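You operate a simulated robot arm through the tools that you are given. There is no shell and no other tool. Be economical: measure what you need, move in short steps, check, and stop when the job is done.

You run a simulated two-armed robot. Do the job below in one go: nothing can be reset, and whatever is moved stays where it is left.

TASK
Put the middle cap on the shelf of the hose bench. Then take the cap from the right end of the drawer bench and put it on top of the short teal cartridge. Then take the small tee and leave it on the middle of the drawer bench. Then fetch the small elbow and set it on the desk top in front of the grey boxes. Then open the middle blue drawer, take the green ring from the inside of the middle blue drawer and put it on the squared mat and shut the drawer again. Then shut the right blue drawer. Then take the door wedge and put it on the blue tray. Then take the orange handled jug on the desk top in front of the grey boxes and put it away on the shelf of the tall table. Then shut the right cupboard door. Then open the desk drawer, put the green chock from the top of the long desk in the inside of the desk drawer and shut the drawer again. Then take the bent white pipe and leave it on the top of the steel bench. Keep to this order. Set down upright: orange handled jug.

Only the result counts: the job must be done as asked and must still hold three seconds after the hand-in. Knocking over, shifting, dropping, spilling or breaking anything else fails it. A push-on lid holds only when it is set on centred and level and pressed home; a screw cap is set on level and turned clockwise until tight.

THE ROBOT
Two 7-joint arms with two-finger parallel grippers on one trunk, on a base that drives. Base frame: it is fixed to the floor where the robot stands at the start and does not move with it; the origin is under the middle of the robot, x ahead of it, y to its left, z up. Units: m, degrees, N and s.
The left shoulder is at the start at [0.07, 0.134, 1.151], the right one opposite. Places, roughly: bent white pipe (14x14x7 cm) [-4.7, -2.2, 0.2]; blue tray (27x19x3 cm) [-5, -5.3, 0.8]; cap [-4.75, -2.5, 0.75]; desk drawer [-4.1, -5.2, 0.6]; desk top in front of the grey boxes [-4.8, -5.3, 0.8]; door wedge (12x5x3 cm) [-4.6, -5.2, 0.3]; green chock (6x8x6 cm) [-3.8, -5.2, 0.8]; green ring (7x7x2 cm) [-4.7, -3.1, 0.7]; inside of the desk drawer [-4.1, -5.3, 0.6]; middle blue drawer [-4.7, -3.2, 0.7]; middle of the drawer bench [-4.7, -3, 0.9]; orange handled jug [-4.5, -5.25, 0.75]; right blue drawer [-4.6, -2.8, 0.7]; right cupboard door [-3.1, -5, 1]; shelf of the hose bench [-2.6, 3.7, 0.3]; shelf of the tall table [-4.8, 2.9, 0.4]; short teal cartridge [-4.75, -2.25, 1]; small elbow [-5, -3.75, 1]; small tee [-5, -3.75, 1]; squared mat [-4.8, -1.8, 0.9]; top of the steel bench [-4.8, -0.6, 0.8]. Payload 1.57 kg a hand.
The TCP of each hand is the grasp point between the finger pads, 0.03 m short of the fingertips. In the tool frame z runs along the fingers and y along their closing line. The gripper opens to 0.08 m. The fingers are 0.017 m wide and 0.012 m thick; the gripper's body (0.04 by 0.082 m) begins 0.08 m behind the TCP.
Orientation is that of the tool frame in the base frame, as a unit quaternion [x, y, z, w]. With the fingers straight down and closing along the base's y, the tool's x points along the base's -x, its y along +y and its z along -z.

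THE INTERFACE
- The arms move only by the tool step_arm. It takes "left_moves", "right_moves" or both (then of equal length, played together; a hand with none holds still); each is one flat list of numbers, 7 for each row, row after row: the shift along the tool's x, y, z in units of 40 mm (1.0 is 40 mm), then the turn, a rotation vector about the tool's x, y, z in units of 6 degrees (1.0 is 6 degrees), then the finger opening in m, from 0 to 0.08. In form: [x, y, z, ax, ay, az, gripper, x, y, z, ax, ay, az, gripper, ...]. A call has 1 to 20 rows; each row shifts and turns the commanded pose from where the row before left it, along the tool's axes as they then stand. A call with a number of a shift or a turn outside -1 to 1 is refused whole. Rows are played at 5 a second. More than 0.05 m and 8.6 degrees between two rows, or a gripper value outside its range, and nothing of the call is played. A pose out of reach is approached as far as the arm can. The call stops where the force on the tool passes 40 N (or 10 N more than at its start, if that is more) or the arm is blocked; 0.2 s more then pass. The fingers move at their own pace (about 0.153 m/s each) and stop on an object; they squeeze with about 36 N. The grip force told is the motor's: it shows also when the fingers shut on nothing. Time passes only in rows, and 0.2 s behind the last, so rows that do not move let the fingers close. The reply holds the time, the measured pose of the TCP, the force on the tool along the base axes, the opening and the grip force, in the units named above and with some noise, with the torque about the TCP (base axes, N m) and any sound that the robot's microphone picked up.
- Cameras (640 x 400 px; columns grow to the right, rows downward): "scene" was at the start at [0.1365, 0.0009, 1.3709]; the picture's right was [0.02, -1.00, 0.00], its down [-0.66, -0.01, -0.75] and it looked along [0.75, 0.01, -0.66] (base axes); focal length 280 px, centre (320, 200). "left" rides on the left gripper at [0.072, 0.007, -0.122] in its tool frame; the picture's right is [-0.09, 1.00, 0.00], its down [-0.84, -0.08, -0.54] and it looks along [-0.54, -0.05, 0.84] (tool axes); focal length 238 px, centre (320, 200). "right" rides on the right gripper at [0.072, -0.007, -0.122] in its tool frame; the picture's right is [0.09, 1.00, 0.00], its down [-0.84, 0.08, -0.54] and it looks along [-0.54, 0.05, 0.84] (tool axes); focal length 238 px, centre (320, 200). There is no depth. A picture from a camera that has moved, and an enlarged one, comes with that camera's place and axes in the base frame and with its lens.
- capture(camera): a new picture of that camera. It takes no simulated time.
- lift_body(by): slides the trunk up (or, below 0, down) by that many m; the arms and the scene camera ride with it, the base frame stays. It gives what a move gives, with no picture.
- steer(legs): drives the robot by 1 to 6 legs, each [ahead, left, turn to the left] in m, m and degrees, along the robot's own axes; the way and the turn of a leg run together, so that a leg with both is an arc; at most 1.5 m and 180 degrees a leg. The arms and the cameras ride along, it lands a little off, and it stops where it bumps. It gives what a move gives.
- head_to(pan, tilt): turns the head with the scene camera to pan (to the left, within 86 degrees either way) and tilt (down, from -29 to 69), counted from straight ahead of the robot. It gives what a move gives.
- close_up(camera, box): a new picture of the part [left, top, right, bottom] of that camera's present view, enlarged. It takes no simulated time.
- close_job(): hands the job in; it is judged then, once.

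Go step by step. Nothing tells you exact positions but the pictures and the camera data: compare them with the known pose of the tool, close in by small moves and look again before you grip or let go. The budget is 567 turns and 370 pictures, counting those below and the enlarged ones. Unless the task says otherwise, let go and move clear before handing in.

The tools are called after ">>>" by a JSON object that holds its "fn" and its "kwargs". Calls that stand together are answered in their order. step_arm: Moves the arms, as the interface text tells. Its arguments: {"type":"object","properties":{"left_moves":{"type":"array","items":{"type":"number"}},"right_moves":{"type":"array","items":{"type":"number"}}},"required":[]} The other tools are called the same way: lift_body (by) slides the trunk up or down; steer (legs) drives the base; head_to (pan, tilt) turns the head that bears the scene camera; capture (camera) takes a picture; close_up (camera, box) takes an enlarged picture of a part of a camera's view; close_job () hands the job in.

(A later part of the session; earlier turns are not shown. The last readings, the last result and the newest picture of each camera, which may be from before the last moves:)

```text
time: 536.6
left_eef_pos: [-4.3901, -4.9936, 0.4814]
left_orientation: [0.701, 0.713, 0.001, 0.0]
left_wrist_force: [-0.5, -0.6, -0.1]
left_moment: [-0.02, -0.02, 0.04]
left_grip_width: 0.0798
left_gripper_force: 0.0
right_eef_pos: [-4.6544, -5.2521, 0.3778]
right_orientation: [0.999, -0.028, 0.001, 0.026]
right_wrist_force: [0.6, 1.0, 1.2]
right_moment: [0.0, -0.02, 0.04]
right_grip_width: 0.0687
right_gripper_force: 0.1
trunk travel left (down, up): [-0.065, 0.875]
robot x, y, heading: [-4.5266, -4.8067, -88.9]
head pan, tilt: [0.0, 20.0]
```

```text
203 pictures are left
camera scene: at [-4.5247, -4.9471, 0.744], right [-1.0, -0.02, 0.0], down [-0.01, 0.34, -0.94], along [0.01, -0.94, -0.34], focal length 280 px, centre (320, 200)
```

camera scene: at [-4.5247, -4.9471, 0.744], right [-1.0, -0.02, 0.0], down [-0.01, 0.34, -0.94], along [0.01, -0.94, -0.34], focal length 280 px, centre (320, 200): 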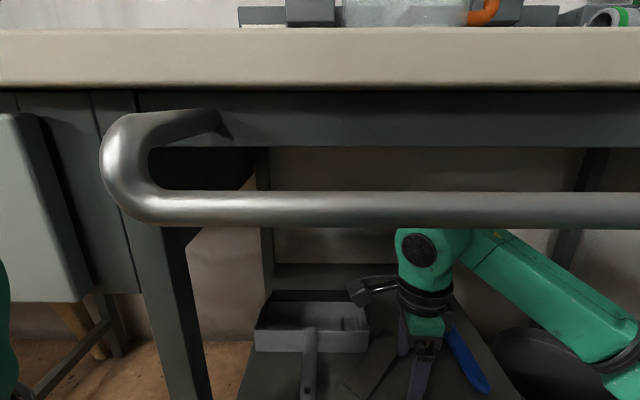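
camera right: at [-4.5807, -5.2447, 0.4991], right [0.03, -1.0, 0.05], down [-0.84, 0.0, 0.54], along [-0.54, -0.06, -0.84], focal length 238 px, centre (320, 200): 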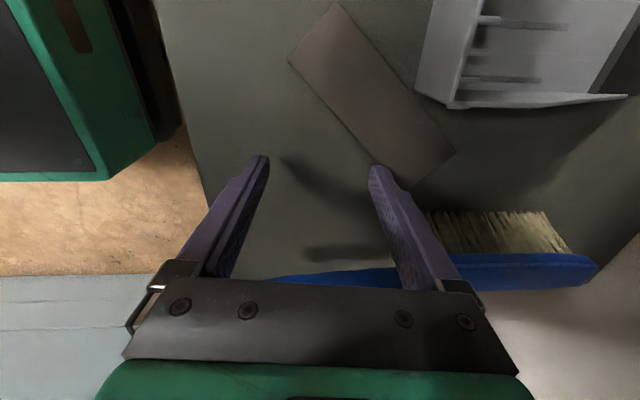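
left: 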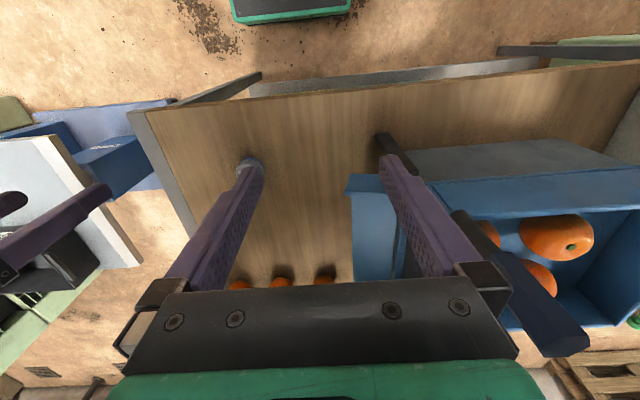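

The fingertips nudged the wedge; it has turned by about 45°. I'll raise slightly, rotate the hand to match, and look again.

>>> {"fn": "step_arm", "kwargs": {"right_moves": [0, 0, -0.6, 0, 0, 0, 0.07, 0, 0, 0, 0, 0, -1, 0.07, 0, 0, 0, 0, 0, -1, 0.07, 0, 0, 0, 0, 0, -1, 0.07, 0, 0, 0, 0, 0, -1, 0.07, 0, 0, 0, 0, 0, -1, 0.07, 0, 0, 0, 0, 0, -1, 0.07, 0, 0, 0, 0, 0, -1, 0.07, 0, 0, 0, 0, 0, -1, 0.07]}}

>>> {"fn": "capture", "kwargs": {"camera": "right"}}

```text
time: 538.6
left_eef_pos: [-4.3918, -4.9943, 0.4807]
left_orientation: [0.701, 0.713, 0.002, 0.001]
left_wrist_force: [-0.5, -0.7, -0.4]
left_moment: [0.0, 0.03, -0.01]
left_grip_width: 0.0802
left_gripper_force: 0.0
right_eef_pos: [-4.6512, -5.2534, 0.3997]
right_orientation: [0.925, 0.38, -0.011, 0.024]
right_wrist_force: [0.5, -0.6, 0.0]
right_moment: [0.03, 0.0, 0.01]
right_grip_width: 0.0702
right_gripper_force: 0.0
trunk travel left (down, up): [-0.065, 0.875]
robot x, y, heading: [-4.5309, -4.8037, -89.2]
head pan, tilt: [0.0, 20.0]
```

```text
202 pictures are left
camera right: at [-4.6046, -5.1918, 0.5201], right [0.77, -0.64, 0.03], down [-0.54, -0.61, 0.58], along [-0.35, -0.46, -0.82], focal length 238 px, centre (320, 200)
```

right: 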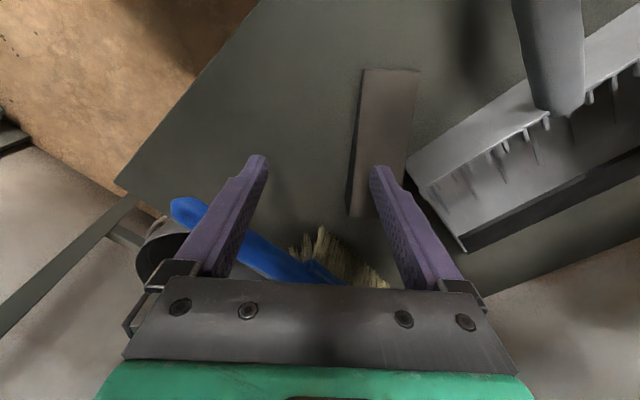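

>>> {"fn": "close_up", "kwargs": {"camera": "right", "box": [240, 40, 480, 240]}}

```text
2.00 times, centred on (360, 140) of right
camera zoom: at [-4.6046, -5.1918, 0.5201], right [0.77, -0.64, 0.03], down [-0.54, -0.61, 0.58], along [-0.35, -0.46, -0.82], focal length 477 px, centre (240, 320)
```

zoom: 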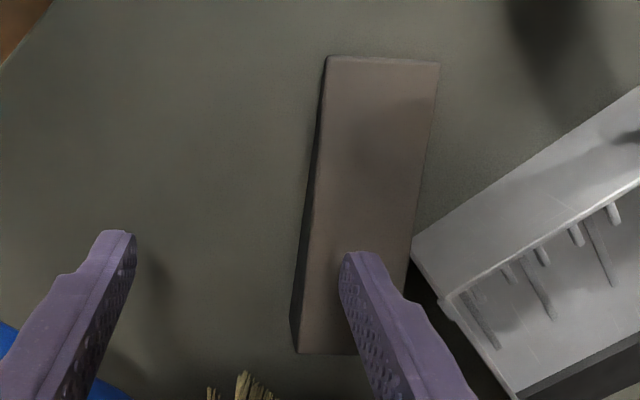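

>>> {"fn": "step_arm", "kwargs": {"right_moves": [0.2, 0.75, 0, 0, 0, 0.6, 0.064, 0.2, 0.75, 0, 0, 0, 0.65, 0.064, 0, 0, 0.6, 0, 0, 0, 0.064]}}

>>> {"fn": "capture", "kwargs": {"camera": "right"}}

```text
time: 539.4
left_eef_pos: [-4.3908, -4.9946, 0.4826]
left_orientation: [0.703, 0.712, 0.001, 0.002]
left_wrist_force: [0.4, 0.9, -0.8]
left_moment: [0.0, 0.01, 0.01]
left_grip_width: 0.08
left_gripper_force: 0.0
right_eef_pos: [-4.5993, -5.2887, 0.3952]
right_orientation: [0.948, 0.317, -0.006, 0.037]
right_wrist_force: [-1.7, 4.3, 18.2]
right_moment: [-0.52, -0.18, 0.05]
right_grip_width: 0.0606
right_gripper_force: 0.0
trunk travel left (down, up): [-0.065, 0.875]
robot x, y, heading: [-4.5297, -4.8044, -89.3]
head pan, tilt: [0.0, 20.0]
stopped in row 3 (right hand): the force on the tool passed its limit (the readings are from after the stop); the commanded pose is now the measured one
```

```text
200 pictures are left
camera right: at [-4.5465, -5.2308, 0.5144], right [0.67, -0.74, 0.06], down [-0.63, -0.53, 0.57], along [-0.39, -0.43, -0.82], focal length 238 px, centre (320, 200)
```

right: 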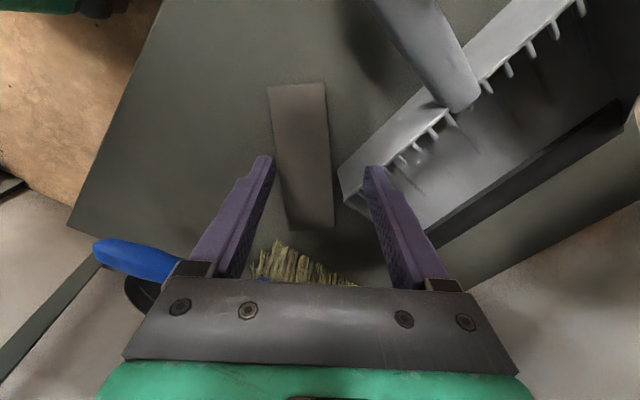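

The right finger rests on the dustpan's tall rim; raising at once and re-aiming towards the wedge's thinner half, clear of the dustpan.

>>> {"fn": "step_arm", "kwargs": {"right_moves": [0, 0, -0.5, 0, 0, 0, 0.064, 0, 0, 0, 0, 0, -0.85, 0.064, 0, 0, 0, 0, 0, -0.8, 0.064]}}

>>> {"fn": "capture", "kwargs": {"camera": "right"}}

```text
time: 540.2
left_eef_pos: [-4.3908, -4.9949, 0.4828]
left_orientation: [0.702, 0.712, 0.001, 0.0]
left_wrist_force: [-0.5, -0.7, 0.5]
left_moment: [0.02, -0.04, -0.04]
left_grip_width: 0.0799
left_gripper_force: 0.1
right_eef_pos: [-4.5993, -5.2884, 0.41]
right_orientation: [0.916, 0.399, -0.009, 0.033]
right_wrist_force: [0.5, -0.7, 0.1]
right_moment: [0.01, -0.01, -0.01]
right_grip_width: 0.0641
right_gripper_force: 0.2
trunk travel left (down, up): [-0.065, 0.875]
robot x, y, heading: [-4.5328, -4.8007, -89.1]
head pan, tilt: [0.0, 20.0]
```

```text
199 pictures are left
camera right: at [-4.5559, -5.2228, 0.5299], right [0.79, -0.61, 0.05], down [-0.52, -0.63, 0.58], along [-0.32, -0.48, -0.81], focal length 238 px, centre (320, 200)
```

right: 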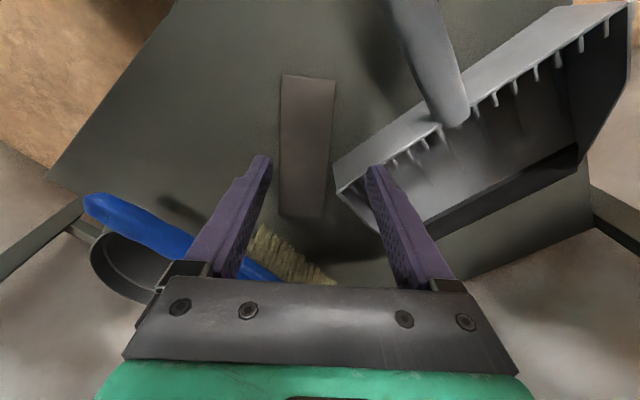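

>>> {"fn": "step_arm", "kwargs": {"right_moves": [0.45, -0.28, 0, 0, 0, 0, 0.06, 0, 0, 0.6, 0, 0, 0, 0.06, 0, 0, 0.5, 0, 0, 0, 0.06]}}

>>> {"fn": "capture", "kwargs": {"camera": "right"}}

```text
time: 541.0
left_eef_pos: [-4.3895, -4.9941, 0.4804]
left_orientation: [0.702, 0.712, 0.002, 0.0]
left_wrist_force: [-0.4, -0.5, 0.5]
left_moment: [-0.03, 0.0, 0.0]
left_grip_width: 0.0801
left_gripper_force: 0.1
right_eef_pos: [-4.5943, -5.2688, 0.3645]
right_orientation: [0.916, 0.399, -0.009, 0.033]
right_wrist_force: [-0.3, 0.1, 0.0]
right_moment: [0.01, 0.01, -0.04]
right_grip_width: 0.06
right_gripper_force: 0.0
trunk travel left (down, up): [-0.065, 0.875]
robot x, y, heading: [-4.5297, -4.8056, -89.2]
head pan, tilt: [0.0, 20.0]
```

```text
198 pictures are left
camera right: at [-4.5504, -5.2035, 0.4837], right [0.79, -0.61, 0.05], down [-0.52, -0.63, 0.58], along [-0.32, -0.48, -0.81], focal length 238 px, centre (320, 200)
```

right: 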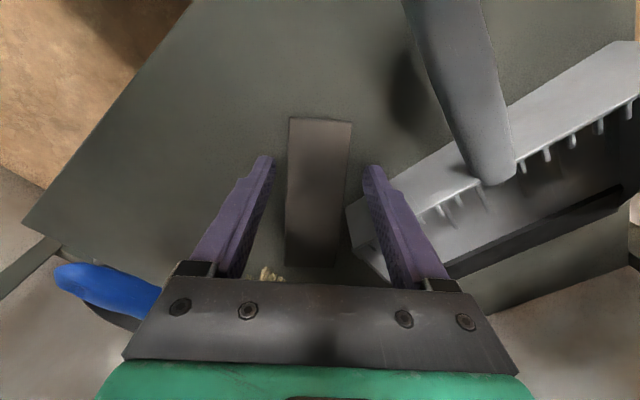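

>>> {"fn": "step_arm", "kwargs": {"right_moves": [0, -0.05, 0.5, 0, 0, 0, 0.06, 0, 0, 0.4, 0, 0, 0, 0.06, 0, 0, 0.15, 0, 0, 0, 0.06]}}

>>> {"fn": "capture", "kwargs": {"camera": "right"}}

```text
time: 541.5
left_eef_pos: [-4.3914, -4.9935, 0.4816]
left_orientation: [0.702, 0.712, -0.001, 0.001]
left_wrist_force: [-0.1, 0.2, 0.2]
left_moment: [-0.02, 0.02, 0.02]
left_grip_width: 0.0797
left_gripper_force: 0.1
right_eef_pos: [-4.5934, -5.269, 0.3538]
right_orientation: [0.916, 0.399, -0.006, 0.041]
right_wrist_force: [-0.6, 4.7, 21.2]
right_moment: [0.86, 0.58, -0.09]
right_grip_width: 0.0624
right_gripper_force: 1.4
trunk travel left (down, up): [-0.065, 0.875]
robot x, y, heading: [-4.5282, -4.804, -89.3]
head pan, tilt: [0.0, 20.0]
stopped in row 2 (right hand): the force on the tool passed its limit (the readings are from after the stop); the commanded pose is now the measured one
```

```text
197 pictures are left
camera right: at [-4.5513, -5.2032, 0.471], right [0.79, -0.61, 0.06], down [-0.52, -0.62, 0.58], along [-0.32, -0.49, -0.81], focal length 238 px, centre (320, 200)
```

right: 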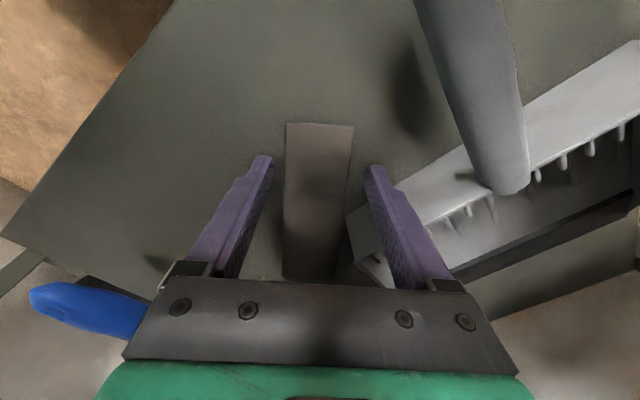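

The fingertips have reached the stand's surface (z≈0.32). Closing on the wedge here.

>>> {"fn": "step_arm", "kwargs": {"right_moves": [0, 0, -0.06, 0, 0, 0, 0.06, 0, 0, 0, 0, 0, 0, 0.03, 0, 0, 0, 0, 0, 0, 0.0, 0, 0, 0, 0, 0, 0, 0.0]}}

>>> {"fn": "capture", "kwargs": {"camera": "right"}}

```text
time: 542.5
left_eef_pos: [-4.3911, -4.9941, 0.4817]
left_orientation: [0.702, 0.713, 0.002, 0.001]
left_wrist_force: [0.0, 0.7, -0.1]
left_moment: [-0.01, 0.01, -0.02]
left_grip_width: 0.0799
left_gripper_force: 0.0
right_eef_pos: [-4.5954, -5.2696, 0.3523]
right_orientation: [0.917, 0.398, -0.008, 0.038]
right_wrist_force: [-11.9, 8.4, 14.4]
right_moment: [0.69, 0.66, 0.03]
right_grip_width: 0.0436
right_gripper_force: 35.9
trunk travel left (down, up): [-0.065, 0.875]
robot x, y, heading: [-4.5256, -4.8057, -89.2]
head pan, tilt: [0.0, 20.0]
```

```text
196 pictures are left
camera right: at [-4.5516, -5.2043, 0.4705], right [0.79, -0.61, 0.06], down [-0.52, -0.62, 0.58], along [-0.32, -0.49, -0.81], focal length 238 px, centre (320, 200)
```

right: 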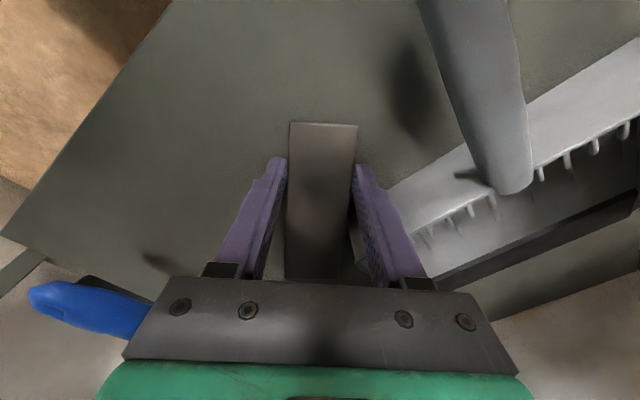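

>>> {"fn": "step_arm", "kwargs": {"right_moves": [0, 0, -0.45, 0, 0, 0, 0, 0, 0, -0.45, 0, 0, 0, 0, 0.55, -0.5, 0, 0, 0, 0, 0, 0.55, -0.5, 0, 0, 0, 0, 0, 0.55, -0.5, 0, 0, 0, 0, 0, 0.55, -0.5, 0, 0, 0, 0, 0]}}

>>> {"fn": "capture", "kwargs": {"camera": "right"}}

>>> {"fn": "capture", "kwargs": {"camera": "scene"}}

```text
time: 543.9
left_eef_pos: [-4.3902, -4.9961, 0.4803]
left_orientation: [0.702, 0.712, 0.002, 0.0]
left_wrist_force: [-0.1, 0.3, -0.4]
left_moment: [0.01, 0.01, 0.01]
left_grip_width: 0.0799
left_gripper_force: 0.0
right_eef_pos: [-4.5921, -5.149, 0.3776]
right_orientation: [0.917, 0.398, -0.007, 0.038]
right_wrist_force: [-0.1, 0.7, -0.8]
right_moment: [0.06, -0.04, 0.01]
right_grip_width: 0.0434
right_gripper_force: 36.2
trunk travel left (down, up): [-0.065, 0.875]
robot x, y, heading: [-4.5279, -4.804, -89.3]
head pan, tilt: [0.0, 20.0]
```

```text
195 pictures are left
camera right: at [-4.5497, -5.0838, 0.4967], right [0.79, -0.61, 0.06], down [-0.52, -0.62, 0.58], along [-0.32, -0.49, -0.81], focal length 238 px, centre (320, 200)
```

right: 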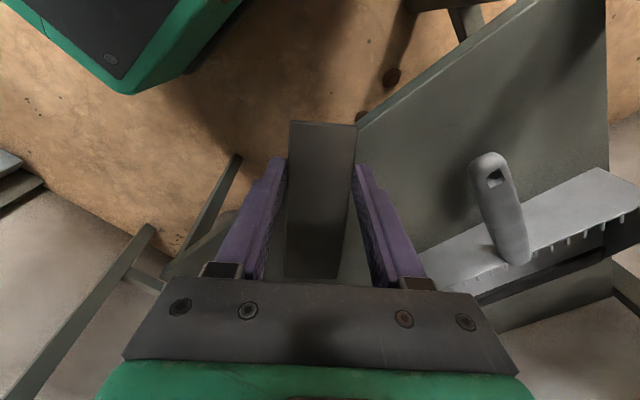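

```text
194 pictures are left
camera scene: at [-4.5251, -4.9475, 0.7439], right [-1.0, -0.01, 0.0], down [0.0, 0.34, -0.94], along [0.01, -0.94, -0.34], focal length 280 px, centre (320, 200)
```

scene: 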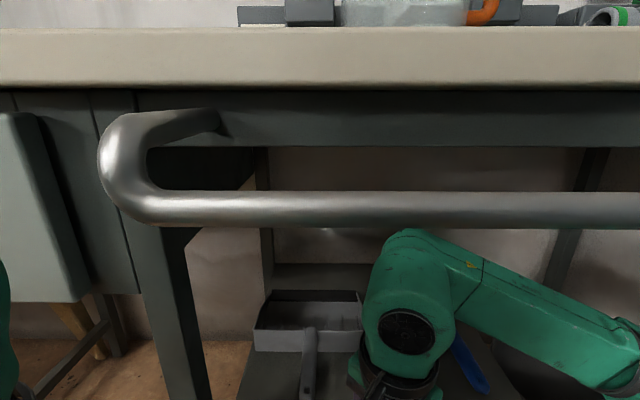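

Wedge is out from the dustpan. Backing away, then raising the trunk.

>>> {"fn": "steer", "kwargs": {"legs": [[-0.4, 0, -0.7]]}}

>>> {"fn": "lift_body", "kwargs": {"by": 0.4}}

>>> {"fn": "lift_body", "kwargs": {"by": 0.26}}

>>> {"fn": "step_arm", "kwargs": {"right_moves": [0, 0, 0, 0, 0, -0.9, 0, 0, 0, 0, 0, 0, -0.9, 0, 0, 0, 0, 0, 0, -0.9, 0, 0, 0, 0, 0, 0, -0.9, 0, 0, 0, 0, 0, 0, -0.9, 0, 0, 0, 0, 0, 0, -0.9, 0, 0, 0, 0, 0, 0, -0.9, 0, 0, 0, 0, 0, 0, -0.9, 0]}}

>>> {"fn": "head_to", "kwargs": {"pan": -20, "tilt": 35}}

>>> {"fn": "capture", "kwargs": {"camera": "scene"}}

```text
time: 546.4
left_eef_pos: [-4.3955, -4.6036, 0.4806]
left_orientation: [0.705, 0.709, 0.002, 0.001]
left_wrist_force: [0.7, 0.7, 0.1]
left_moment: [0.0, 0.0, -0.04]
left_grip_width: 0.08
left_gripper_force: 0.0
right_eef_pos: [-4.5999, -4.7557, 0.3782]
right_orientation: [0.919, 0.393, -0.007, 0.038]
right_wrist_force: [0.3, -0.4, -0.8]
right_moment: [0.02, -0.06, -0.01]
right_grip_width: 0.0436
right_gripper_force: 36.0
trunk travel left (down, up): [-0.065, 0.875]
robot x, y, heading: [-4.5335, -4.4109, -89.7]
head pan, tilt: [0.0, 20.0]
```

```text
time: 550.2
left_eef_pos: [-4.3974, -4.6036, 0.8814]
left_orientation: [0.705, 0.709, 0.001, 0.0]
left_wrist_force: [0.0, -0.1, -0.4]
left_moment: [0.04, 0.03, 0.02]
left_grip_width: 0.0799
left_gripper_force: 0.0
right_eef_pos: [-4.5982, -4.7564, 0.7777]
right_orientation: [0.918, 0.394, -0.007, 0.037]
right_wrist_force: [0.7, -0.3, -1.0]
right_moment: [0.08, 0.0, 0.02]
right_grip_width: 0.0432
right_gripper_force: 35.9
trunk travel left (down, up): [-0.465, 0.475]
robot x, y, heading: [-4.5364, -4.4082, -89.6]
head pan, tilt: [0.0, 20.0]
```

```text
time: 552.9
left_eef_pos: [-4.3969, -4.6029, 1.1404]
left_orientation: [0.705, 0.709, 0.002, 0.0]
left_wrist_force: [0.4, -0.2, 0.0]
left_moment: [0.06, 0.04, -0.01]
left_grip_width: 0.0801
left_gripper_force: 0.0
right_eef_pos: [-4.5988, -4.7559, 1.0382]
right_orientation: [0.918, 0.394, -0.008, 0.038]
right_wrist_force: [1.0, -0.3, -2.4]
right_moment: [0.07, -0.03, 0.05]
right_grip_width: 0.0433
right_gripper_force: 36.1
trunk travel left (down, up): [-0.725, 0.215]
robot x, y, heading: [-4.5299, -4.4104, -89.9]
head pan, tilt: [0.0, 20.0]
```

```text
time: 554.7
left_eef_pos: [-4.3976, -4.6035, 1.1407]
left_orientation: [0.705, 0.709, 0.002, 0.0]
left_wrist_force: [0.5, 0.5, 0.3]
left_moment: [-0.03, 0.02, 0.0]
left_grip_width: 0.0801
left_gripper_force: 0.1
right_eef_pos: [-4.5975, -4.7573, 1.0377]
right_orientation: [0.709, 0.704, -0.021, 0.032]
right_wrist_force: [-1.1, -0.8, -1.7]
right_moment: [0.09, 0.03, -0.05]
right_grip_width: 0.0433
right_gripper_force: 35.8
trunk travel left (down, up): [-0.725, 0.215]
robot x, y, heading: [-4.5303, -4.4117, -89.8]
head pan, tilt: [0.0, 20.0]
```

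```text
time: 555.5
left_eef_pos: [-4.3956, -4.604, 1.1412]
left_orientation: [0.705, 0.709, 0.002, 0.0]
left_wrist_force: [0.9, 0.2, 0.1]
left_moment: [-0.01, -0.04, -0.01]
left_grip_width: 0.08
left_gripper_force: 0.0
right_eef_pos: [-4.5989, -4.7557, 1.0374]
right_orientation: [0.71, 0.704, -0.021, 0.032]
right_wrist_force: [1.2, -0.8, -1.3]
right_moment: [0.06, 0.03, 0.05]
right_grip_width: 0.0432
right_gripper_force: 36.2
trunk travel left (down, up): [-0.725, 0.215]
robot x, y, heading: [-4.5322, -4.4104, -89.6]
head pan, tilt: [-20.0, 35.0]
```

```text
193 pictures are left
camera scene: at [-4.5602, -4.5446, 1.3801], right [-0.94, 0.34, 0.0], down [0.19, 0.54, -0.82], along [-0.28, -0.77, -0.57], focal length 280 px, centre (320, 200)
```

scene: 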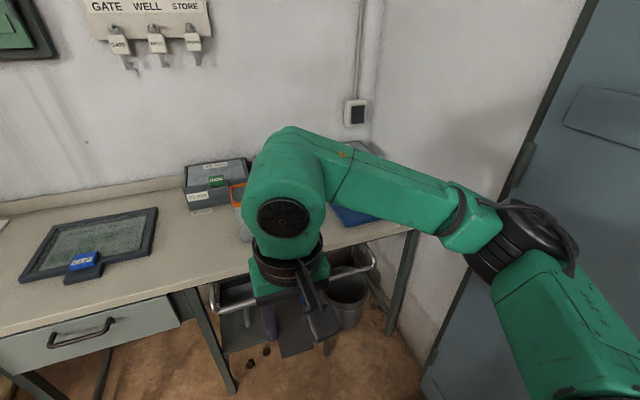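

>>> {"fn": "steer", "kwargs": {"legs": [[0.33, -0.15, 0]]}}

>>> {"fn": "step_arm", "kwargs": {"right_moves": [-0.3, -0.9, 0, 0, 0, 0, 0, -0.3, -0.9, 0, 0, 0, 0, 0, -0.5, -0.9, 0, 0, 0, 0, 0, -0.5, -0.9, 0, 0, 0, 0, 0, -0.5, -0.6, 0, 0, 0, 0, 0, -0.5, -0.6, 0, 0, 0, 0, 0]}}

>>> {"fn": "capture", "kwargs": {"camera": "right"}}

>>> {"fn": "capture", "kwargs": {"camera": "scene"}}

```text
time: 557.9
left_eef_pos: [-4.5406, -4.9368, 1.1405]
left_orientation: [0.702, 0.712, 0.001, 0.0]
left_wrist_force: [-0.7, 1.0, 0.2]
left_moment: [-0.01, 0.03, -0.01]
left_grip_width: 0.08
left_gripper_force: 0.0
right_eef_pos: [-4.742, -5.0917, 1.0374]
right_orientation: [0.705, 0.708, -0.021, 0.032]
right_wrist_force: [-1.0, -0.2, -1.4]
right_moment: [0.03, 0.01, 0.0]
right_grip_width: 0.0435
right_gripper_force: 36.2
trunk travel left (down, up): [-0.725, 0.215]
robot x, y, heading: [-4.6792, -4.7464, -89.0]
head pan, tilt: [-20.0, 35.0]
```

```text
time: 559.3
left_eef_pos: [-4.5422, -4.9391, 1.1409]
left_orientation: [0.702, 0.713, 0.002, 0.001]
left_wrist_force: [0.4, 0.1, 0.1]
left_moment: [-0.01, 0.02, 0.01]
left_grip_width: 0.0801
left_gripper_force: 0.0
right_eef_pos: [-4.9357, -5.1984, 1.042]
right_orientation: [0.706, 0.708, -0.019, 0.032]
right_wrist_force: [0.9, -0.2, -0.6]
right_moment: [0.07, -0.01, -0.02]
right_grip_width: 0.0434
right_gripper_force: 36.1
trunk travel left (down, up): [-0.725, 0.215]
robot x, y, heading: [-4.6815, -4.7472, -89.4]
head pan, tilt: [-20.0, 35.0]
```

```text
192 pictures are left
camera right: at [-4.9444, -5.1178, 1.1597], right [1.0, 0.1, 0.01], down [0.07, -0.79, 0.6], along [0.07, -0.6, -0.8], focal length 238 px, centre (320, 200)
```

right: 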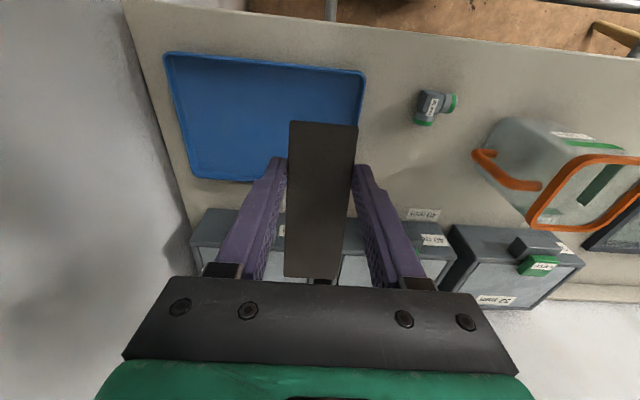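

```text
191 pictures are left
camera scene: at [-4.7065, -4.881, 1.3799], right [-0.94, 0.33, 0.0], down [0.19, 0.54, -0.82], along [-0.27, -0.77, -0.57], focal length 280 px, centre (320, 200)
```

scene: 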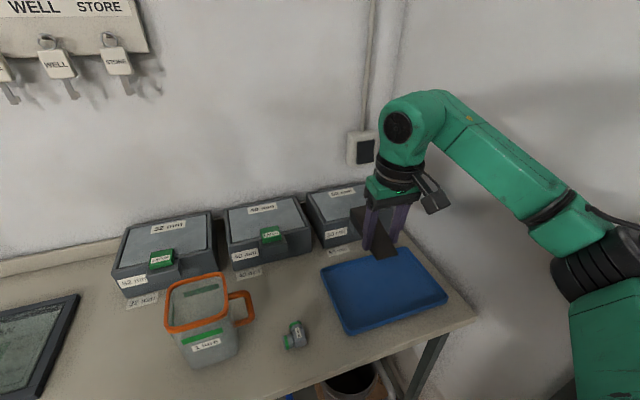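

>>> {"fn": "step_arm", "kwargs": {"right_moves": [-0.45, -0.5, 0, 0, 0, 0, 0, -0.45, -0.5, 0, 0, 0, 0, 0, 0, 0, 1, 0, 0, 0, 0, 0, 0, 1, 0, 0, 0, 0, 0, 0, 1, 0, 0, 0, 0, 0, 0, 1, 0, 0, 0, 0]}}

>>> {"fn": "capture", "kwargs": {"camera": "right"}}

>>> {"fn": "capture", "kwargs": {"camera": "scene"}}

```text
time: 560.7
left_eef_pos: [-4.5412, -4.9388, 1.1409]
left_orientation: [0.701, 0.713, 0.002, 0.0]
left_wrist_force: [0.2, -0.1, 0.3]
left_moment: [0.0, -0.01, 0.02]
left_grip_width: 0.0801
left_gripper_force: 0.1
right_eef_pos: [-4.9735, -5.2471, 0.8848]
right_orientation: [0.705, 0.708, -0.021, 0.033]
right_wrist_force: [-0.1, 0.1, -2.3]
right_moment: [0.05, 0.01, -0.02]
right_grip_width: 0.0433
right_gripper_force: 36.3
trunk travel left (down, up): [-0.725, 0.215]
robot x, y, heading: [-4.679, -4.7479, -89.1]
head pan, tilt: [-20.0, 35.0]
```

```text
190 pictures are left
camera right: at [-4.9822, -5.1669, 1.0012], right [1.0, 0.1, 0.01], down [0.07, -0.79, 0.6], along [0.07, -0.6, -0.8], focal length 238 px, centre (320, 200)
```

right: 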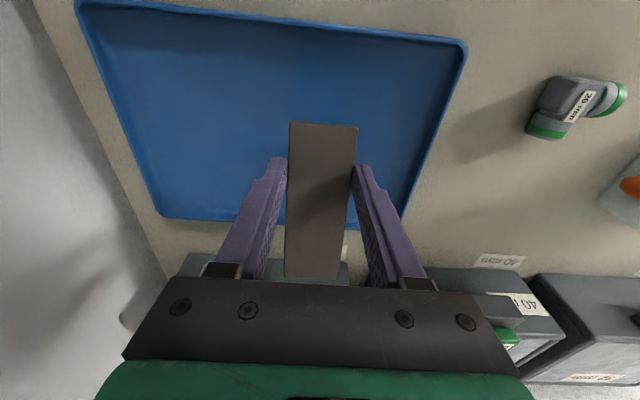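

```text
189 pictures are left
camera scene: at [-4.7063, -4.8808, 1.38], right [-0.94, 0.33, 0.0], down [0.19, 0.54, -0.82], along [-0.27, -0.77, -0.57], focal length 280 px, centre (320, 200)
```

scene: 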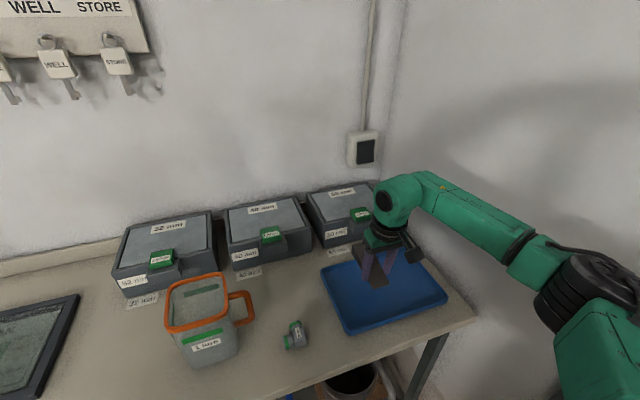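

>>> {"fn": "step_arm", "kwargs": {"right_moves": [0.45, -0.1, 0.3, 0, 0, 0, 0, 0, 0, 0.5, 0, 0, 0, 0, 0, 0, 0.25, 0, 0, 0, 0, 0, 0, 0.12, 0, 0, 0, 0, 0, 0, 0.1, 0, 0, 0, 0, 0, 0, 0.1, 0, 0, 0, 0]}}

>>> {"fn": "capture", "kwargs": {"camera": "right"}}

```text
time: 562.1
left_eef_pos: [-4.5421, -4.938, 1.1409]
left_orientation: [0.701, 0.713, 0.001, 0.001]
left_wrist_force: [-0.3, 0.7, 0.6]
left_moment: [0.03, 0.0, 0.0]
left_grip_width: 0.0799
left_gripper_force: 0.2
right_eef_pos: [-4.973, -5.2318, 0.829]
right_orientation: [0.705, 0.708, -0.021, 0.032]
right_wrist_force: [-0.5, -0.5, -0.8]
right_moment: [0.05, -0.01, -0.01]
right_grip_width: 0.0432
right_gripper_force: 35.8
trunk travel left (down, up): [-0.725, 0.215]
robot x, y, heading: [-4.6779, -4.7442, -89.0]
head pan, tilt: [-20.0, 35.0]
```

```text
188 pictures are left
camera right: at [-4.9823, -5.1513, 0.945], right [1.0, 0.1, 0.01], down [0.07, -0.79, 0.6], along [0.07, -0.6, -0.8], focal length 238 px, centre (320, 200)
```

right: 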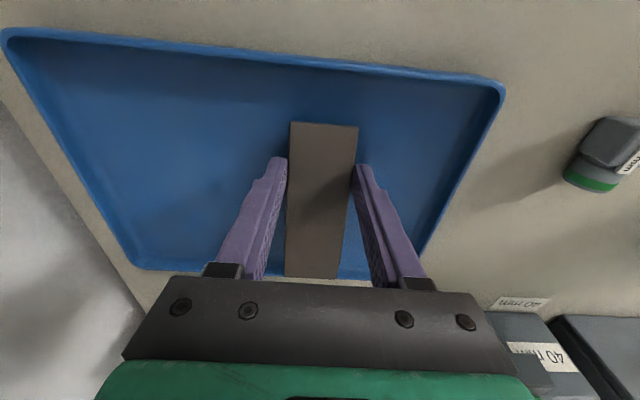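

>>> {"fn": "step_arm", "kwargs": {"right_moves": [0.3, 0, 0.1, 0, 0, 0, 0, 0, 0, 0.1, 0, 0, 0, 0, 0, 0, 0.1, 0, 0, 0, 0, 0, 0, 0.1, 0, 0, 0, 0]}}

>>> {"fn": "capture", "kwargs": {"camera": "right"}}

```text
time: 563.1
left_eef_pos: [-4.5392, -4.9332, 1.1417]
left_orientation: [0.702, 0.712, 0.0, 0.002]
left_wrist_force: [0.0, -0.7, -0.1]
left_moment: [0.02, 0.03, -0.01]
left_grip_width: 0.0802
left_gripper_force: 0.1
right_eef_pos: [-4.9732, -5.2209, 0.8202]
right_orientation: [0.707, 0.706, -0.025, 0.038]
right_wrist_force: [0.8, 9.3, 18.3]
right_moment: [0.69, 0.24, -0.05]
right_grip_width: 0.0432
right_gripper_force: 36.0
trunk travel left (down, up): [-0.725, 0.215]
robot x, y, heading: [-4.6809, -4.7476, -89.2]
head pan, tilt: [-20.0, 35.0]
stopped in row 4 (right hand): the force on the tool passed its limit (the readings are from after the stop); the commanded pose is now the measured one
```

```text
187 pictures are left
camera right: at [-4.9817, -5.138, 0.936], right [1.0, 0.09, 0.01], down [0.07, -0.78, 0.62], along [0.06, -0.61, -0.79], focal length 238 px, centre (320, 200)
```

right: 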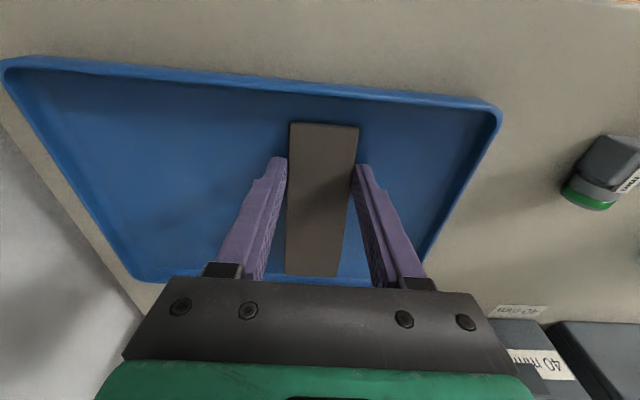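

>>> {"fn": "step_arm", "kwargs": {"right_moves": [0, 0, 0, 0, 0, 0, 0.06, 0, 0, 0, 0, 0, 0, 0.06, 0, 0, -0.7, 0, 0, 0, 0.06, 0, 0, -1, 0, 0, 0, 0.06, 0, 0, -1, 0, 0, 0, 0.06, 0.5, 0, -1, 0, 0, 0, 0.06, 0.8, 0.3, -0.8, 0, 0, 0, 0.06, 0.8, 0.8, -0.3, 0, 0, 0, 0.06, 0.5, 0.9, 0, 0, 0, 0, 0.06]}}

>>> {"fn": "capture", "kwargs": {"camera": "scene"}}

```text
time: 565.1
left_eef_pos: [-4.5279, -4.9301, 1.1412]
left_orientation: [0.703, 0.712, -0.005, -0.002]
left_wrist_force: [-0.4, -1.0, -0.4]
left_moment: [0.05, -0.08, -0.02]
left_grip_width: 0.0799
left_gripper_force: 0.0
right_eef_pos: [-4.887, -5.0968, 1.0027]
right_orientation: [0.709, 0.704, -0.031, 0.034]
right_wrist_force: [0.2, -0.2, -0.7]
right_moment: [0.05, 0.04, -0.01]
right_grip_width: 0.06
right_gripper_force: 0.0
trunk travel left (down, up): [-0.725, 0.215]
robot x, y, heading: [-4.6826, -4.7478, -89.3]
head pan, tilt: [-20.0, 35.0]
```

```text
186 pictures are left
camera scene: at [-4.6894, -4.8711, 1.3818], right [-0.94, 0.33, 0.01], down [0.18, 0.54, -0.82], along [-0.28, -0.78, -0.57], focal length 280 px, centre (320, 200)
```

scene: 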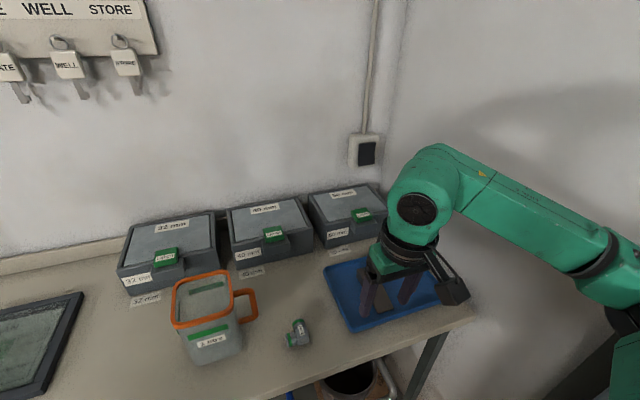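

>>> {"fn": "step_arm", "kwargs": {"right_moves": [0.5, 0.9, 0, 0, 0, 0, 0.06, 0.5, 0.9, 0, 0, 0, 0, 0.06, 0.5, 0.9, 0, 0, 0, 0, 0.06]}}

>>> {"fn": "capture", "kwargs": {"camera": "scene"}}

```text
time: 565.9
left_eef_pos: [-4.5378, -4.9373, 1.1412]
left_orientation: [0.701, 0.713, 0.0, 0.0]
left_wrist_force: [0.0, 0.3, 0.5]
left_moment: [0.02, 0.01, 0.02]
left_grip_width: 0.08
left_gripper_force: 0.0
right_eef_pos: [-4.7867, -5.0427, 0.9985]
right_orientation: [0.706, 0.707, -0.025, 0.035]
right_wrist_force: [1.1, -0.5, -1.1]
right_moment: [-0.04, -0.01, -0.01]
right_grip_width: 0.0597
right_gripper_force: 0.1
trunk travel left (down, up): [-0.725, 0.215]
robot x, y, heading: [-4.6775, -4.7468, -89.2]
head pan, tilt: [-20.0, 35.0]
```

```text
185 pictures are left
camera scene: at [-4.7022, -4.8794, 1.3802], right [-0.94, 0.33, 0.0], down [0.19, 0.54, -0.82], along [-0.27, -0.77, -0.57], focal length 280 px, centre (320, 200)
```

scene: 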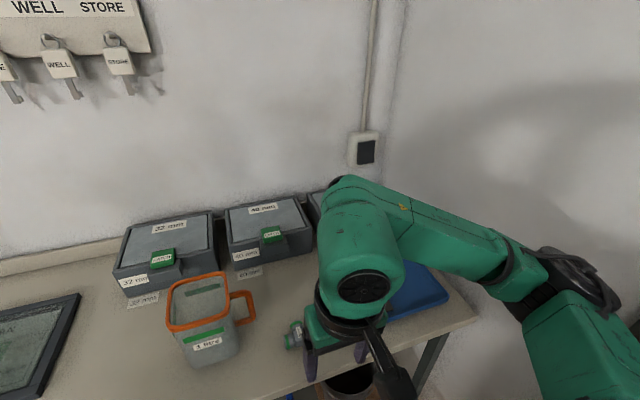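

>>> {"fn": "close_up", "kwargs": {"camera": "scene", "box": [140, 250, 300, 380]}}

>>> {"fn": "capture", "kwargs": {"camera": "right"}}

```text
3.08 times, centred on (220, 315) of scene
camera zoom: at [-4.7022, -4.8794, 1.3802], right [-0.94, 0.33, 0.0], down [0.19, 0.54, -0.82], along [-0.27, -0.77, -0.57], focal length 860 px, centre (628, -154)
```

zoom: 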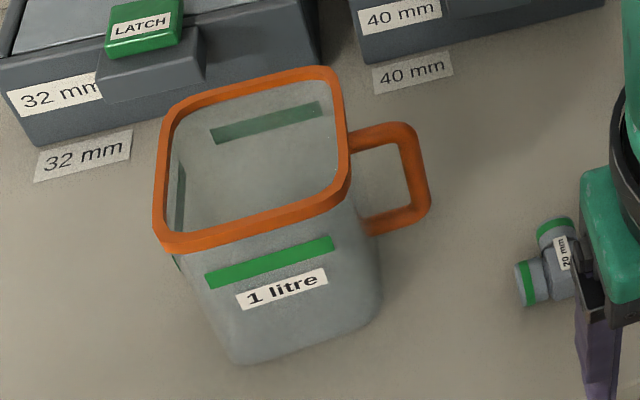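

```text
183 pictures are left
camera right: at [-4.7942, -4.9615, 1.1139], right [1.0, 0.09, 0.01], down [0.07, -0.79, 0.61], along [0.06, -0.61, -0.79], focal length 238 px, centre (320, 200)
```

right: 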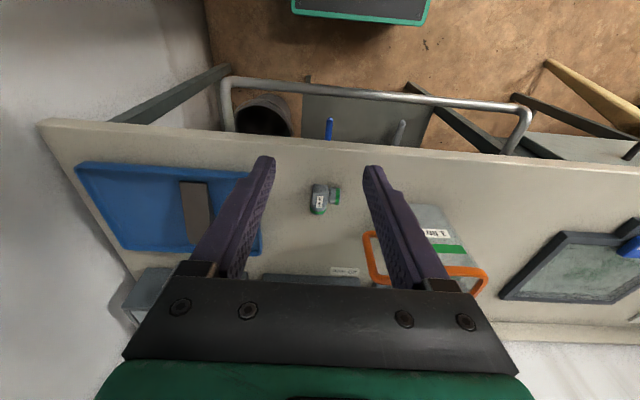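

The wedge is in the tray. The empty jug's rim is a ~10 cm square at x -4.545..-4.645, y -5.21..-5.30, z≈0.93; I'll grip its left (+x) wall from above with the left hand.

>>> {"fn": "step_arm", "kwargs": {"left_moves": [-0.9, -0.05, 0.2, 0, 0, 0, 0.05, -0.9, -0.05, 0.2, 0, 0, 0, 0.05, -0.9, -0.05, 0.2, 0, 0, 0, 0.05, -0.9, -0.05, 0.2, 0, 0, 0, 0.05, -0.9, -0.05, 0.2, 0, 0, 0, 0.05, -0.9, -0.05, 0.2, 0, 0, 0, 0.05, -0.9, 0, 0.2, 0, 0, 0, 0.05]}}

>>> {"fn": "capture", "kwargs": {"camera": "left"}}

>>> {"fn": "head_to", "kwargs": {"pan": 0, "tilt": 45}}

>>> {"fn": "capture", "kwargs": {"camera": "scene"}}

```text
time: 567.5
left_eef_pos: [-4.5503, -5.1911, 1.0846]
left_orientation: [0.701, 0.713, 0.002, 0.0]
left_wrist_force: [0.2, 0.0, -0.1]
left_moment: [-0.01, 0.04, 0.0]
left_grip_width: 0.0498
left_gripper_force: 0.1
right_eef_pos: [-4.7882, -5.0474, 0.9974]
right_orientation: [0.706, 0.707, -0.023, 0.036]
right_wrist_force: [-0.1, 0.6, 0.7]
right_moment: [0.01, 0.05, 0.01]
right_grip_width: 0.0604
right_gripper_force: 0.2
trunk travel left (down, up): [-0.725, 0.215]
robot x, y, heading: [-4.6787, -4.7441, -89.0]
head pan, tilt: [-20.0, 35.0]
```

```text
182 pictures are left
camera left: at [-4.5443, -5.1204, 1.2052], right [1.0, -0.08, 0.0], down [-0.07, -0.84, 0.54], along [-0.04, -0.54, -0.84], focal length 238 px, centre (320, 200)
```

left: 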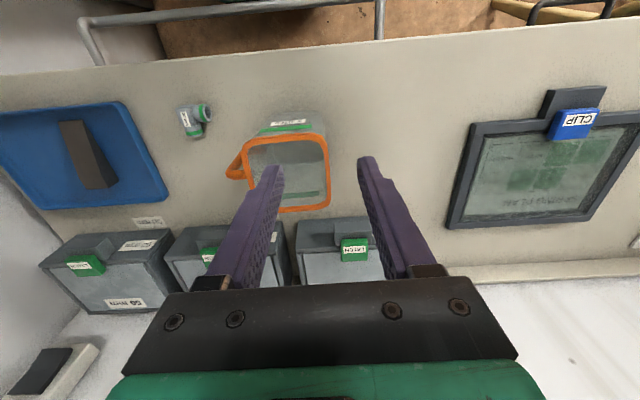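

```text
time: 568.3
left_eef_pos: [-4.5508, -5.1892, 1.0859]
left_orientation: [0.702, 0.712, 0.002, 0.0]
left_wrist_force: [0.1, 0.1, -0.7]
left_moment: [0.01, -0.01, 0.01]
left_grip_width: 0.0501
left_gripper_force: 0.0
right_eef_pos: [-4.7888, -5.0436, 0.9975]
right_orientation: [0.706, 0.707, -0.025, 0.036]
right_wrist_force: [-0.8, -0.2, 0.0]
right_moment: [0.01, 0.0, 0.01]
right_grip_width: 0.0601
right_gripper_force: 0.1
trunk travel left (down, up): [-0.725, 0.215]
robot x, y, heading: [-4.6802, -4.7459, -89.1]
head pan, tilt: [0.0, 45.0]
```

```text
181 pictures are left
camera scene: at [-4.6759, -4.8776, 1.3653], right [-1.0, -0.01, 0.0], down [-0.01, 0.71, -0.71], along [0.01, -0.71, -0.71], focal length 280 px, centre (320, 200)
```

scene: 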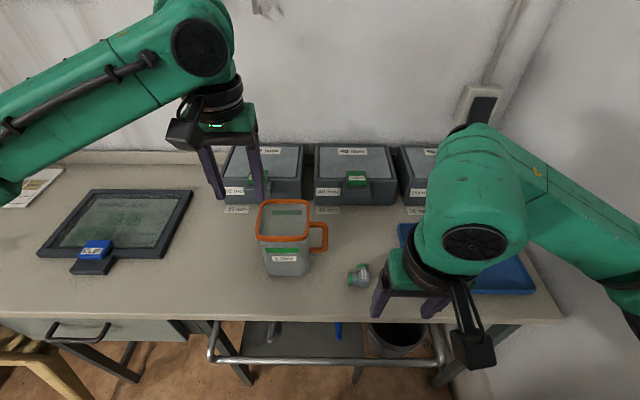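

>>> {"fn": "step_arm", "kwargs": {"left_moves": [-0.8, 0.08, 0.5, 0, 0, 0, 0.05, -0.84, 0.06, 0.5, 0, 0, 0, 0.05, 0, 0, 0.8, 0, 0, 0, 0.05]}}

>>> {"fn": "capture", "kwargs": {"camera": "left"}}

```text
time: 569.1
left_eef_pos: [-4.5458, -5.2541, 1.0164]
left_orientation: [0.702, 0.712, 0.001, 0.001]
left_wrist_force: [0.3, 0.0, -0.7]
left_moment: [-0.01, 0.0, 0.0]
left_grip_width: 0.05
left_gripper_force: 0.0
right_eef_pos: [-4.7888, -5.0441, 0.9971]
right_orientation: [0.706, 0.707, -0.024, 0.036]
right_wrist_force: [-0.3, 0.2, -0.3]
right_moment: [0.02, 0.03, 0.0]
right_grip_width: 0.0599
right_gripper_force: 0.1
trunk travel left (down, up): [-0.725, 0.215]
robot x, y, heading: [-4.6803, -4.7412, -89.1]
head pan, tilt: [0.0, 45.0]
```

```text
180 pictures are left
camera left: at [-4.5389, -5.1837, 1.136], right [1.0, -0.08, 0.0], down [-0.07, -0.84, 0.54], along [-0.04, -0.54, -0.84], focal length 238 px, centre (320, 200)
```

left: 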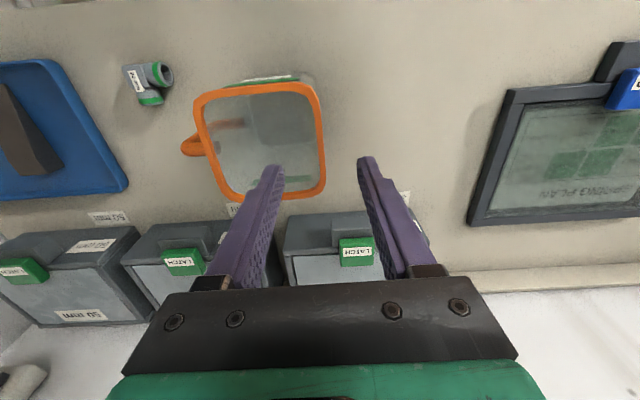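

>>> {"fn": "step_arm", "kwargs": {"left_moves": [0, 0.05, 0.8, 0, 0, 0, 0.05, 0, 0, 0.8, 0, 0, 0, 0.05, 0, 0, 0.6, 0, 0, 0, 0.05]}}

>>> {"fn": "capture", "kwargs": {"camera": "left"}}

>>> {"fn": "close_up", "kwargs": {"camera": "scene", "box": [180, 120, 360, 300]}}

```text
time: 569.9
left_eef_pos: [-4.5413, -5.254, 0.9264]
left_orientation: [0.701, 0.713, 0.002, 0.001]
left_wrist_force: [-0.3, 0.3, -0.1]
left_moment: [-0.01, -0.04, 0.03]
left_grip_width: 0.0501
left_gripper_force: 0.0
right_eef_pos: [-4.7882, -5.0441, 0.9974]
right_orientation: [0.706, 0.707, -0.023, 0.036]
right_wrist_force: [-0.3, 0.0, -0.6]
right_moment: [0.0, -0.01, -0.03]
right_grip_width: 0.0599
right_gripper_force: 0.1
trunk travel left (down, up): [-0.725, 0.215]
robot x, y, heading: [-4.6798, -4.7463, -89.2]
head pan, tilt: [0.0, 45.0]
```

```text
179 pictures are left
camera left: at [-4.5348, -5.1837, 1.0474], right [1.0, -0.08, 0.0], down [-0.07, -0.84, 0.54], along [-0.04, -0.54, -0.84], focal length 238 px, centre (320, 200)
```

left: 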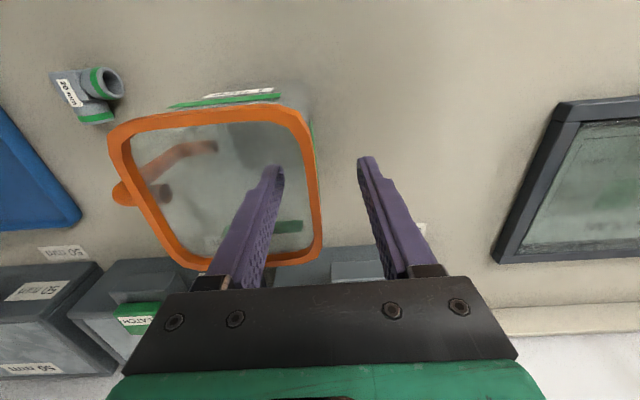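

```text
2.22 times, centred on (270, 210) of scene
camera zoom: at [-4.6761, -4.8783, 1.3653], right [-1.0, -0.01, 0.0], down [-0.01, 0.71, -0.71], along [0.01, -0.71, -0.71], focal length 621 px, centre (431, 178)
```

zoom: 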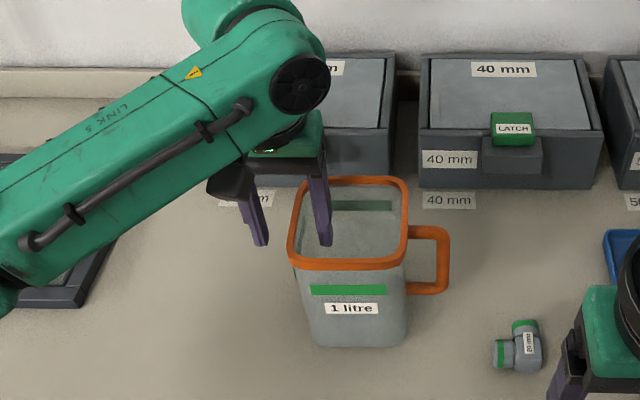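

>>> {"fn": "step_arm", "kwargs": {"left_moves": [0, 0, 0.2, 0, 0, 0, 0.05, 0, 0, 0, 0, 0, 0, 0.0, 0, 0, 0, 0, 0, 0, 0.0, 0, 0, 0, 0, 0, 0, 0.0]}}

>>> {"fn": "capture", "kwargs": {"camera": "left"}}

```text
time: 570.9
left_eef_pos: [-4.5411, -5.2544, 0.9184]
left_orientation: [0.701, 0.713, 0.001, 0.0]
left_wrist_force: [0.4, -0.3, 1.6]
left_moment: [-0.13, 0.17, 0.04]
left_grip_width: 0.0038
left_gripper_force: 24.3
right_eef_pos: [-4.7897, -5.044, 0.9987]
right_orientation: [0.706, 0.707, -0.024, 0.036]
right_wrist_force: [-0.3, 0.3, -0.7]
right_moment: [0.01, 0.02, -0.01]
right_grip_width: 0.0599
right_gripper_force: 0.0
trunk travel left (down, up): [-0.725, 0.215]
robot x, y, heading: [-4.6807, -4.7442, -89.3]
head pan, tilt: [0.0, 45.0]
```

```text
177 pictures are left
camera left: at [-4.5341, -5.1831, 1.0389], right [1.0, -0.08, 0.0], down [-0.07, -0.84, 0.54], along [-0.04, -0.54, -0.84], focal length 238 px, centre (320, 200)
```

left: 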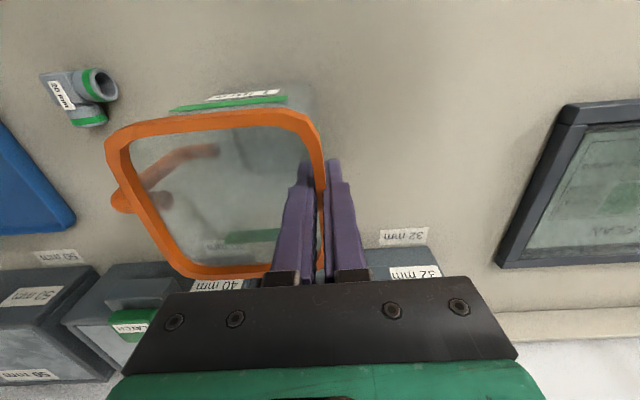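

>>> {"fn": "step_arm", "kwargs": {"left_moves": [0, 0, -0.3, 0, 0, 0, 0, 0, 0, -0.5, 0, 0, 0, 0, 0, 0, -0.7, 0, 0, 0, 0]}}

>>> {"fn": "capture", "kwargs": {"camera": "scene"}}

>>> {"fn": "capture", "kwargs": {"camera": "left"}}

```text
time: 571.7
left_eef_pos: [-4.5397, -5.2538, 0.9746]
left_orientation: [0.702, 0.712, 0.001, 0.0]
left_wrist_force: [0.2, 1.0, -2.2]
left_moment: [0.02, -0.11, 0.01]
left_grip_width: 0.0037
left_gripper_force: 24.3
right_eef_pos: [-4.789, -5.0449, 0.9981]
right_orientation: [0.706, 0.707, -0.024, 0.036]
right_wrist_force: [0.5, 0.4, 0.2]
right_moment: [-0.03, 0.03, -0.01]
right_grip_width: 0.0599
right_gripper_force: 0.0
trunk travel left (down, up): [-0.725, 0.215]
robot x, y, heading: [-4.6791, -4.7473, -89.1]
head pan, tilt: [0.0, 45.0]
```

```text
176 pictures are left
camera scene: at [-4.6761, -4.8781, 1.3652], right [-1.0, -0.01, 0.0], down [-0.01, 0.71, -0.71], along [0.01, -0.71, -0.71], focal length 280 px, centre (320, 200)
```

scene: 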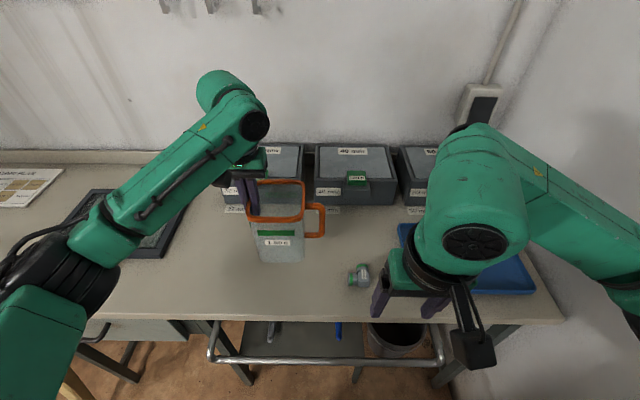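

```text
175 pictures are left
camera left: at [-4.5326, -5.1833, 1.0957], right [1.0, -0.08, 0.0], down [-0.07, -0.84, 0.54], along [-0.04, -0.54, -0.84], focal length 238 px, centre (320, 200)
```

left: 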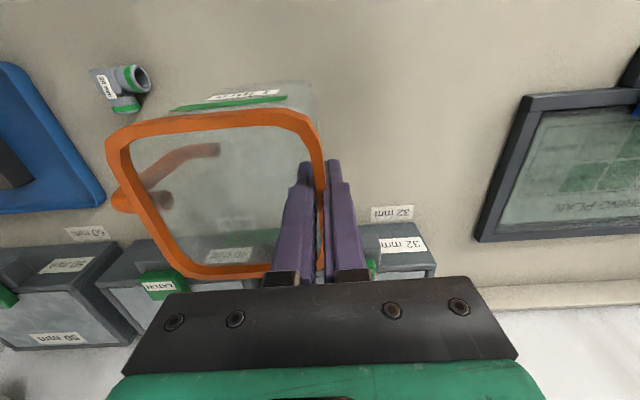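

The jug hangs level in the left hand. Retracting both arms and driving back for the long trip north.

>>> {"fn": "step_arm", "kwargs": {"left_moves": [0, 0, -0.7, 0, 0, 0, 0, 0, 0, -0.7, 0, 0, 0, 0, 0.6, 0.1, -0.4, 0, 0, 0, 0, 0.8, 0.1, 0, 0, 0, 0, 0, 0.8, 0.1, 0, 0, 0, 0, 0, 0.8, 0, 0, 0, 0, 0, 0], "right_moves": [0, 0, -0.7, 0, 0, 0, 0.06, 0, 0, -0.7, 0, 0, 0, 0.06, 0.3, 0.0, -0.4, 0, 0.8, 0, 0.06, 0.5, 0, 0, 0, 0, 0, 0.06, 0, 0, 0, 0, 0, 0, 0.06, 0, 0, 0, 0, 0, 0, 0.06]}}

>>> {"fn": "steer", "kwargs": {"legs": [[-0.5, 0, 0], [0, 1.0, 0], [0, 0, 180]]}}

>>> {"fn": "capture", "kwargs": {"camera": "scene"}}

```text
time: 573.1
left_eef_pos: [-4.5314, -5.1355, 1.0495]
left_orientation: [0.702, 0.713, 0.002, 0.0]
left_wrist_force: [-0.3, -0.8, -1.3]
left_moment: [-0.02, -0.08, -0.03]
left_grip_width: 0.0038
left_gripper_force: 24.4
right_eef_pos: [-4.7908, -5.0074, 1.0682]
right_orientation: [0.707, 0.707, 0.006, 0.007]
right_wrist_force: [-0.3, -0.3, -0.1]
right_moment: [-0.01, 0.02, 0.0]
right_grip_width: 0.0602
right_gripper_force: 0.2
trunk travel left (down, up): [-0.725, 0.215]
robot x, y, heading: [-4.68, -4.7428, -89.1]
head pan, tilt: [0.0, 45.0]
```

```text
time: 588.0
left_eef_pos: [-3.7912, -3.8608, 1.0481]
left_orientation: [-0.678, 0.735, 0.001, -0.003]
left_wrist_force: [-0.3, -0.6, -1.6]
left_moment: [-0.01, 0.11, 0.0]
left_grip_width: 0.0037
left_gripper_force: 24.7
right_eef_pos: [-3.5431, -4.0144, 1.0696]
right_orientation: [-0.673, 0.74, 0.007, -0.005]
right_wrist_force: [0.5, 0.2, -1.1]
right_moment: [-0.03, 0.02, -0.01]
right_grip_width: 0.0601
right_gripper_force: 0.0
trunk travel left (down, up): [-0.725, 0.215]
robot x, y, heading: [-3.6786, -4.2657, 85.3]
head pan, tilt: [0.0, 45.0]
```

```text
174 pictures are left
camera scene: at [-3.6669, -4.1341, 1.3652], right [1.0, -0.08, 0.0], down [-0.06, -0.71, -0.71], along [0.06, 0.7, -0.71], focal length 280 px, centre (320, 200)
```

scene: 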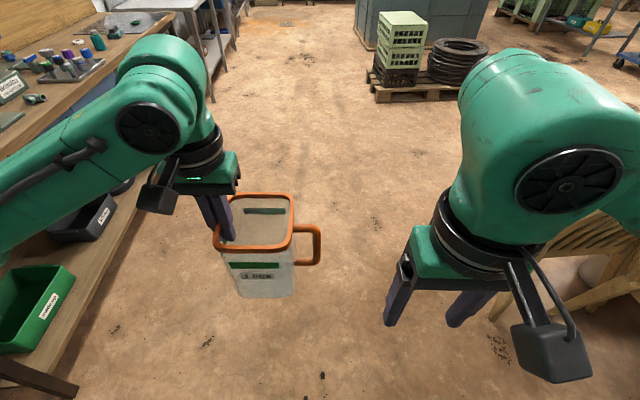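

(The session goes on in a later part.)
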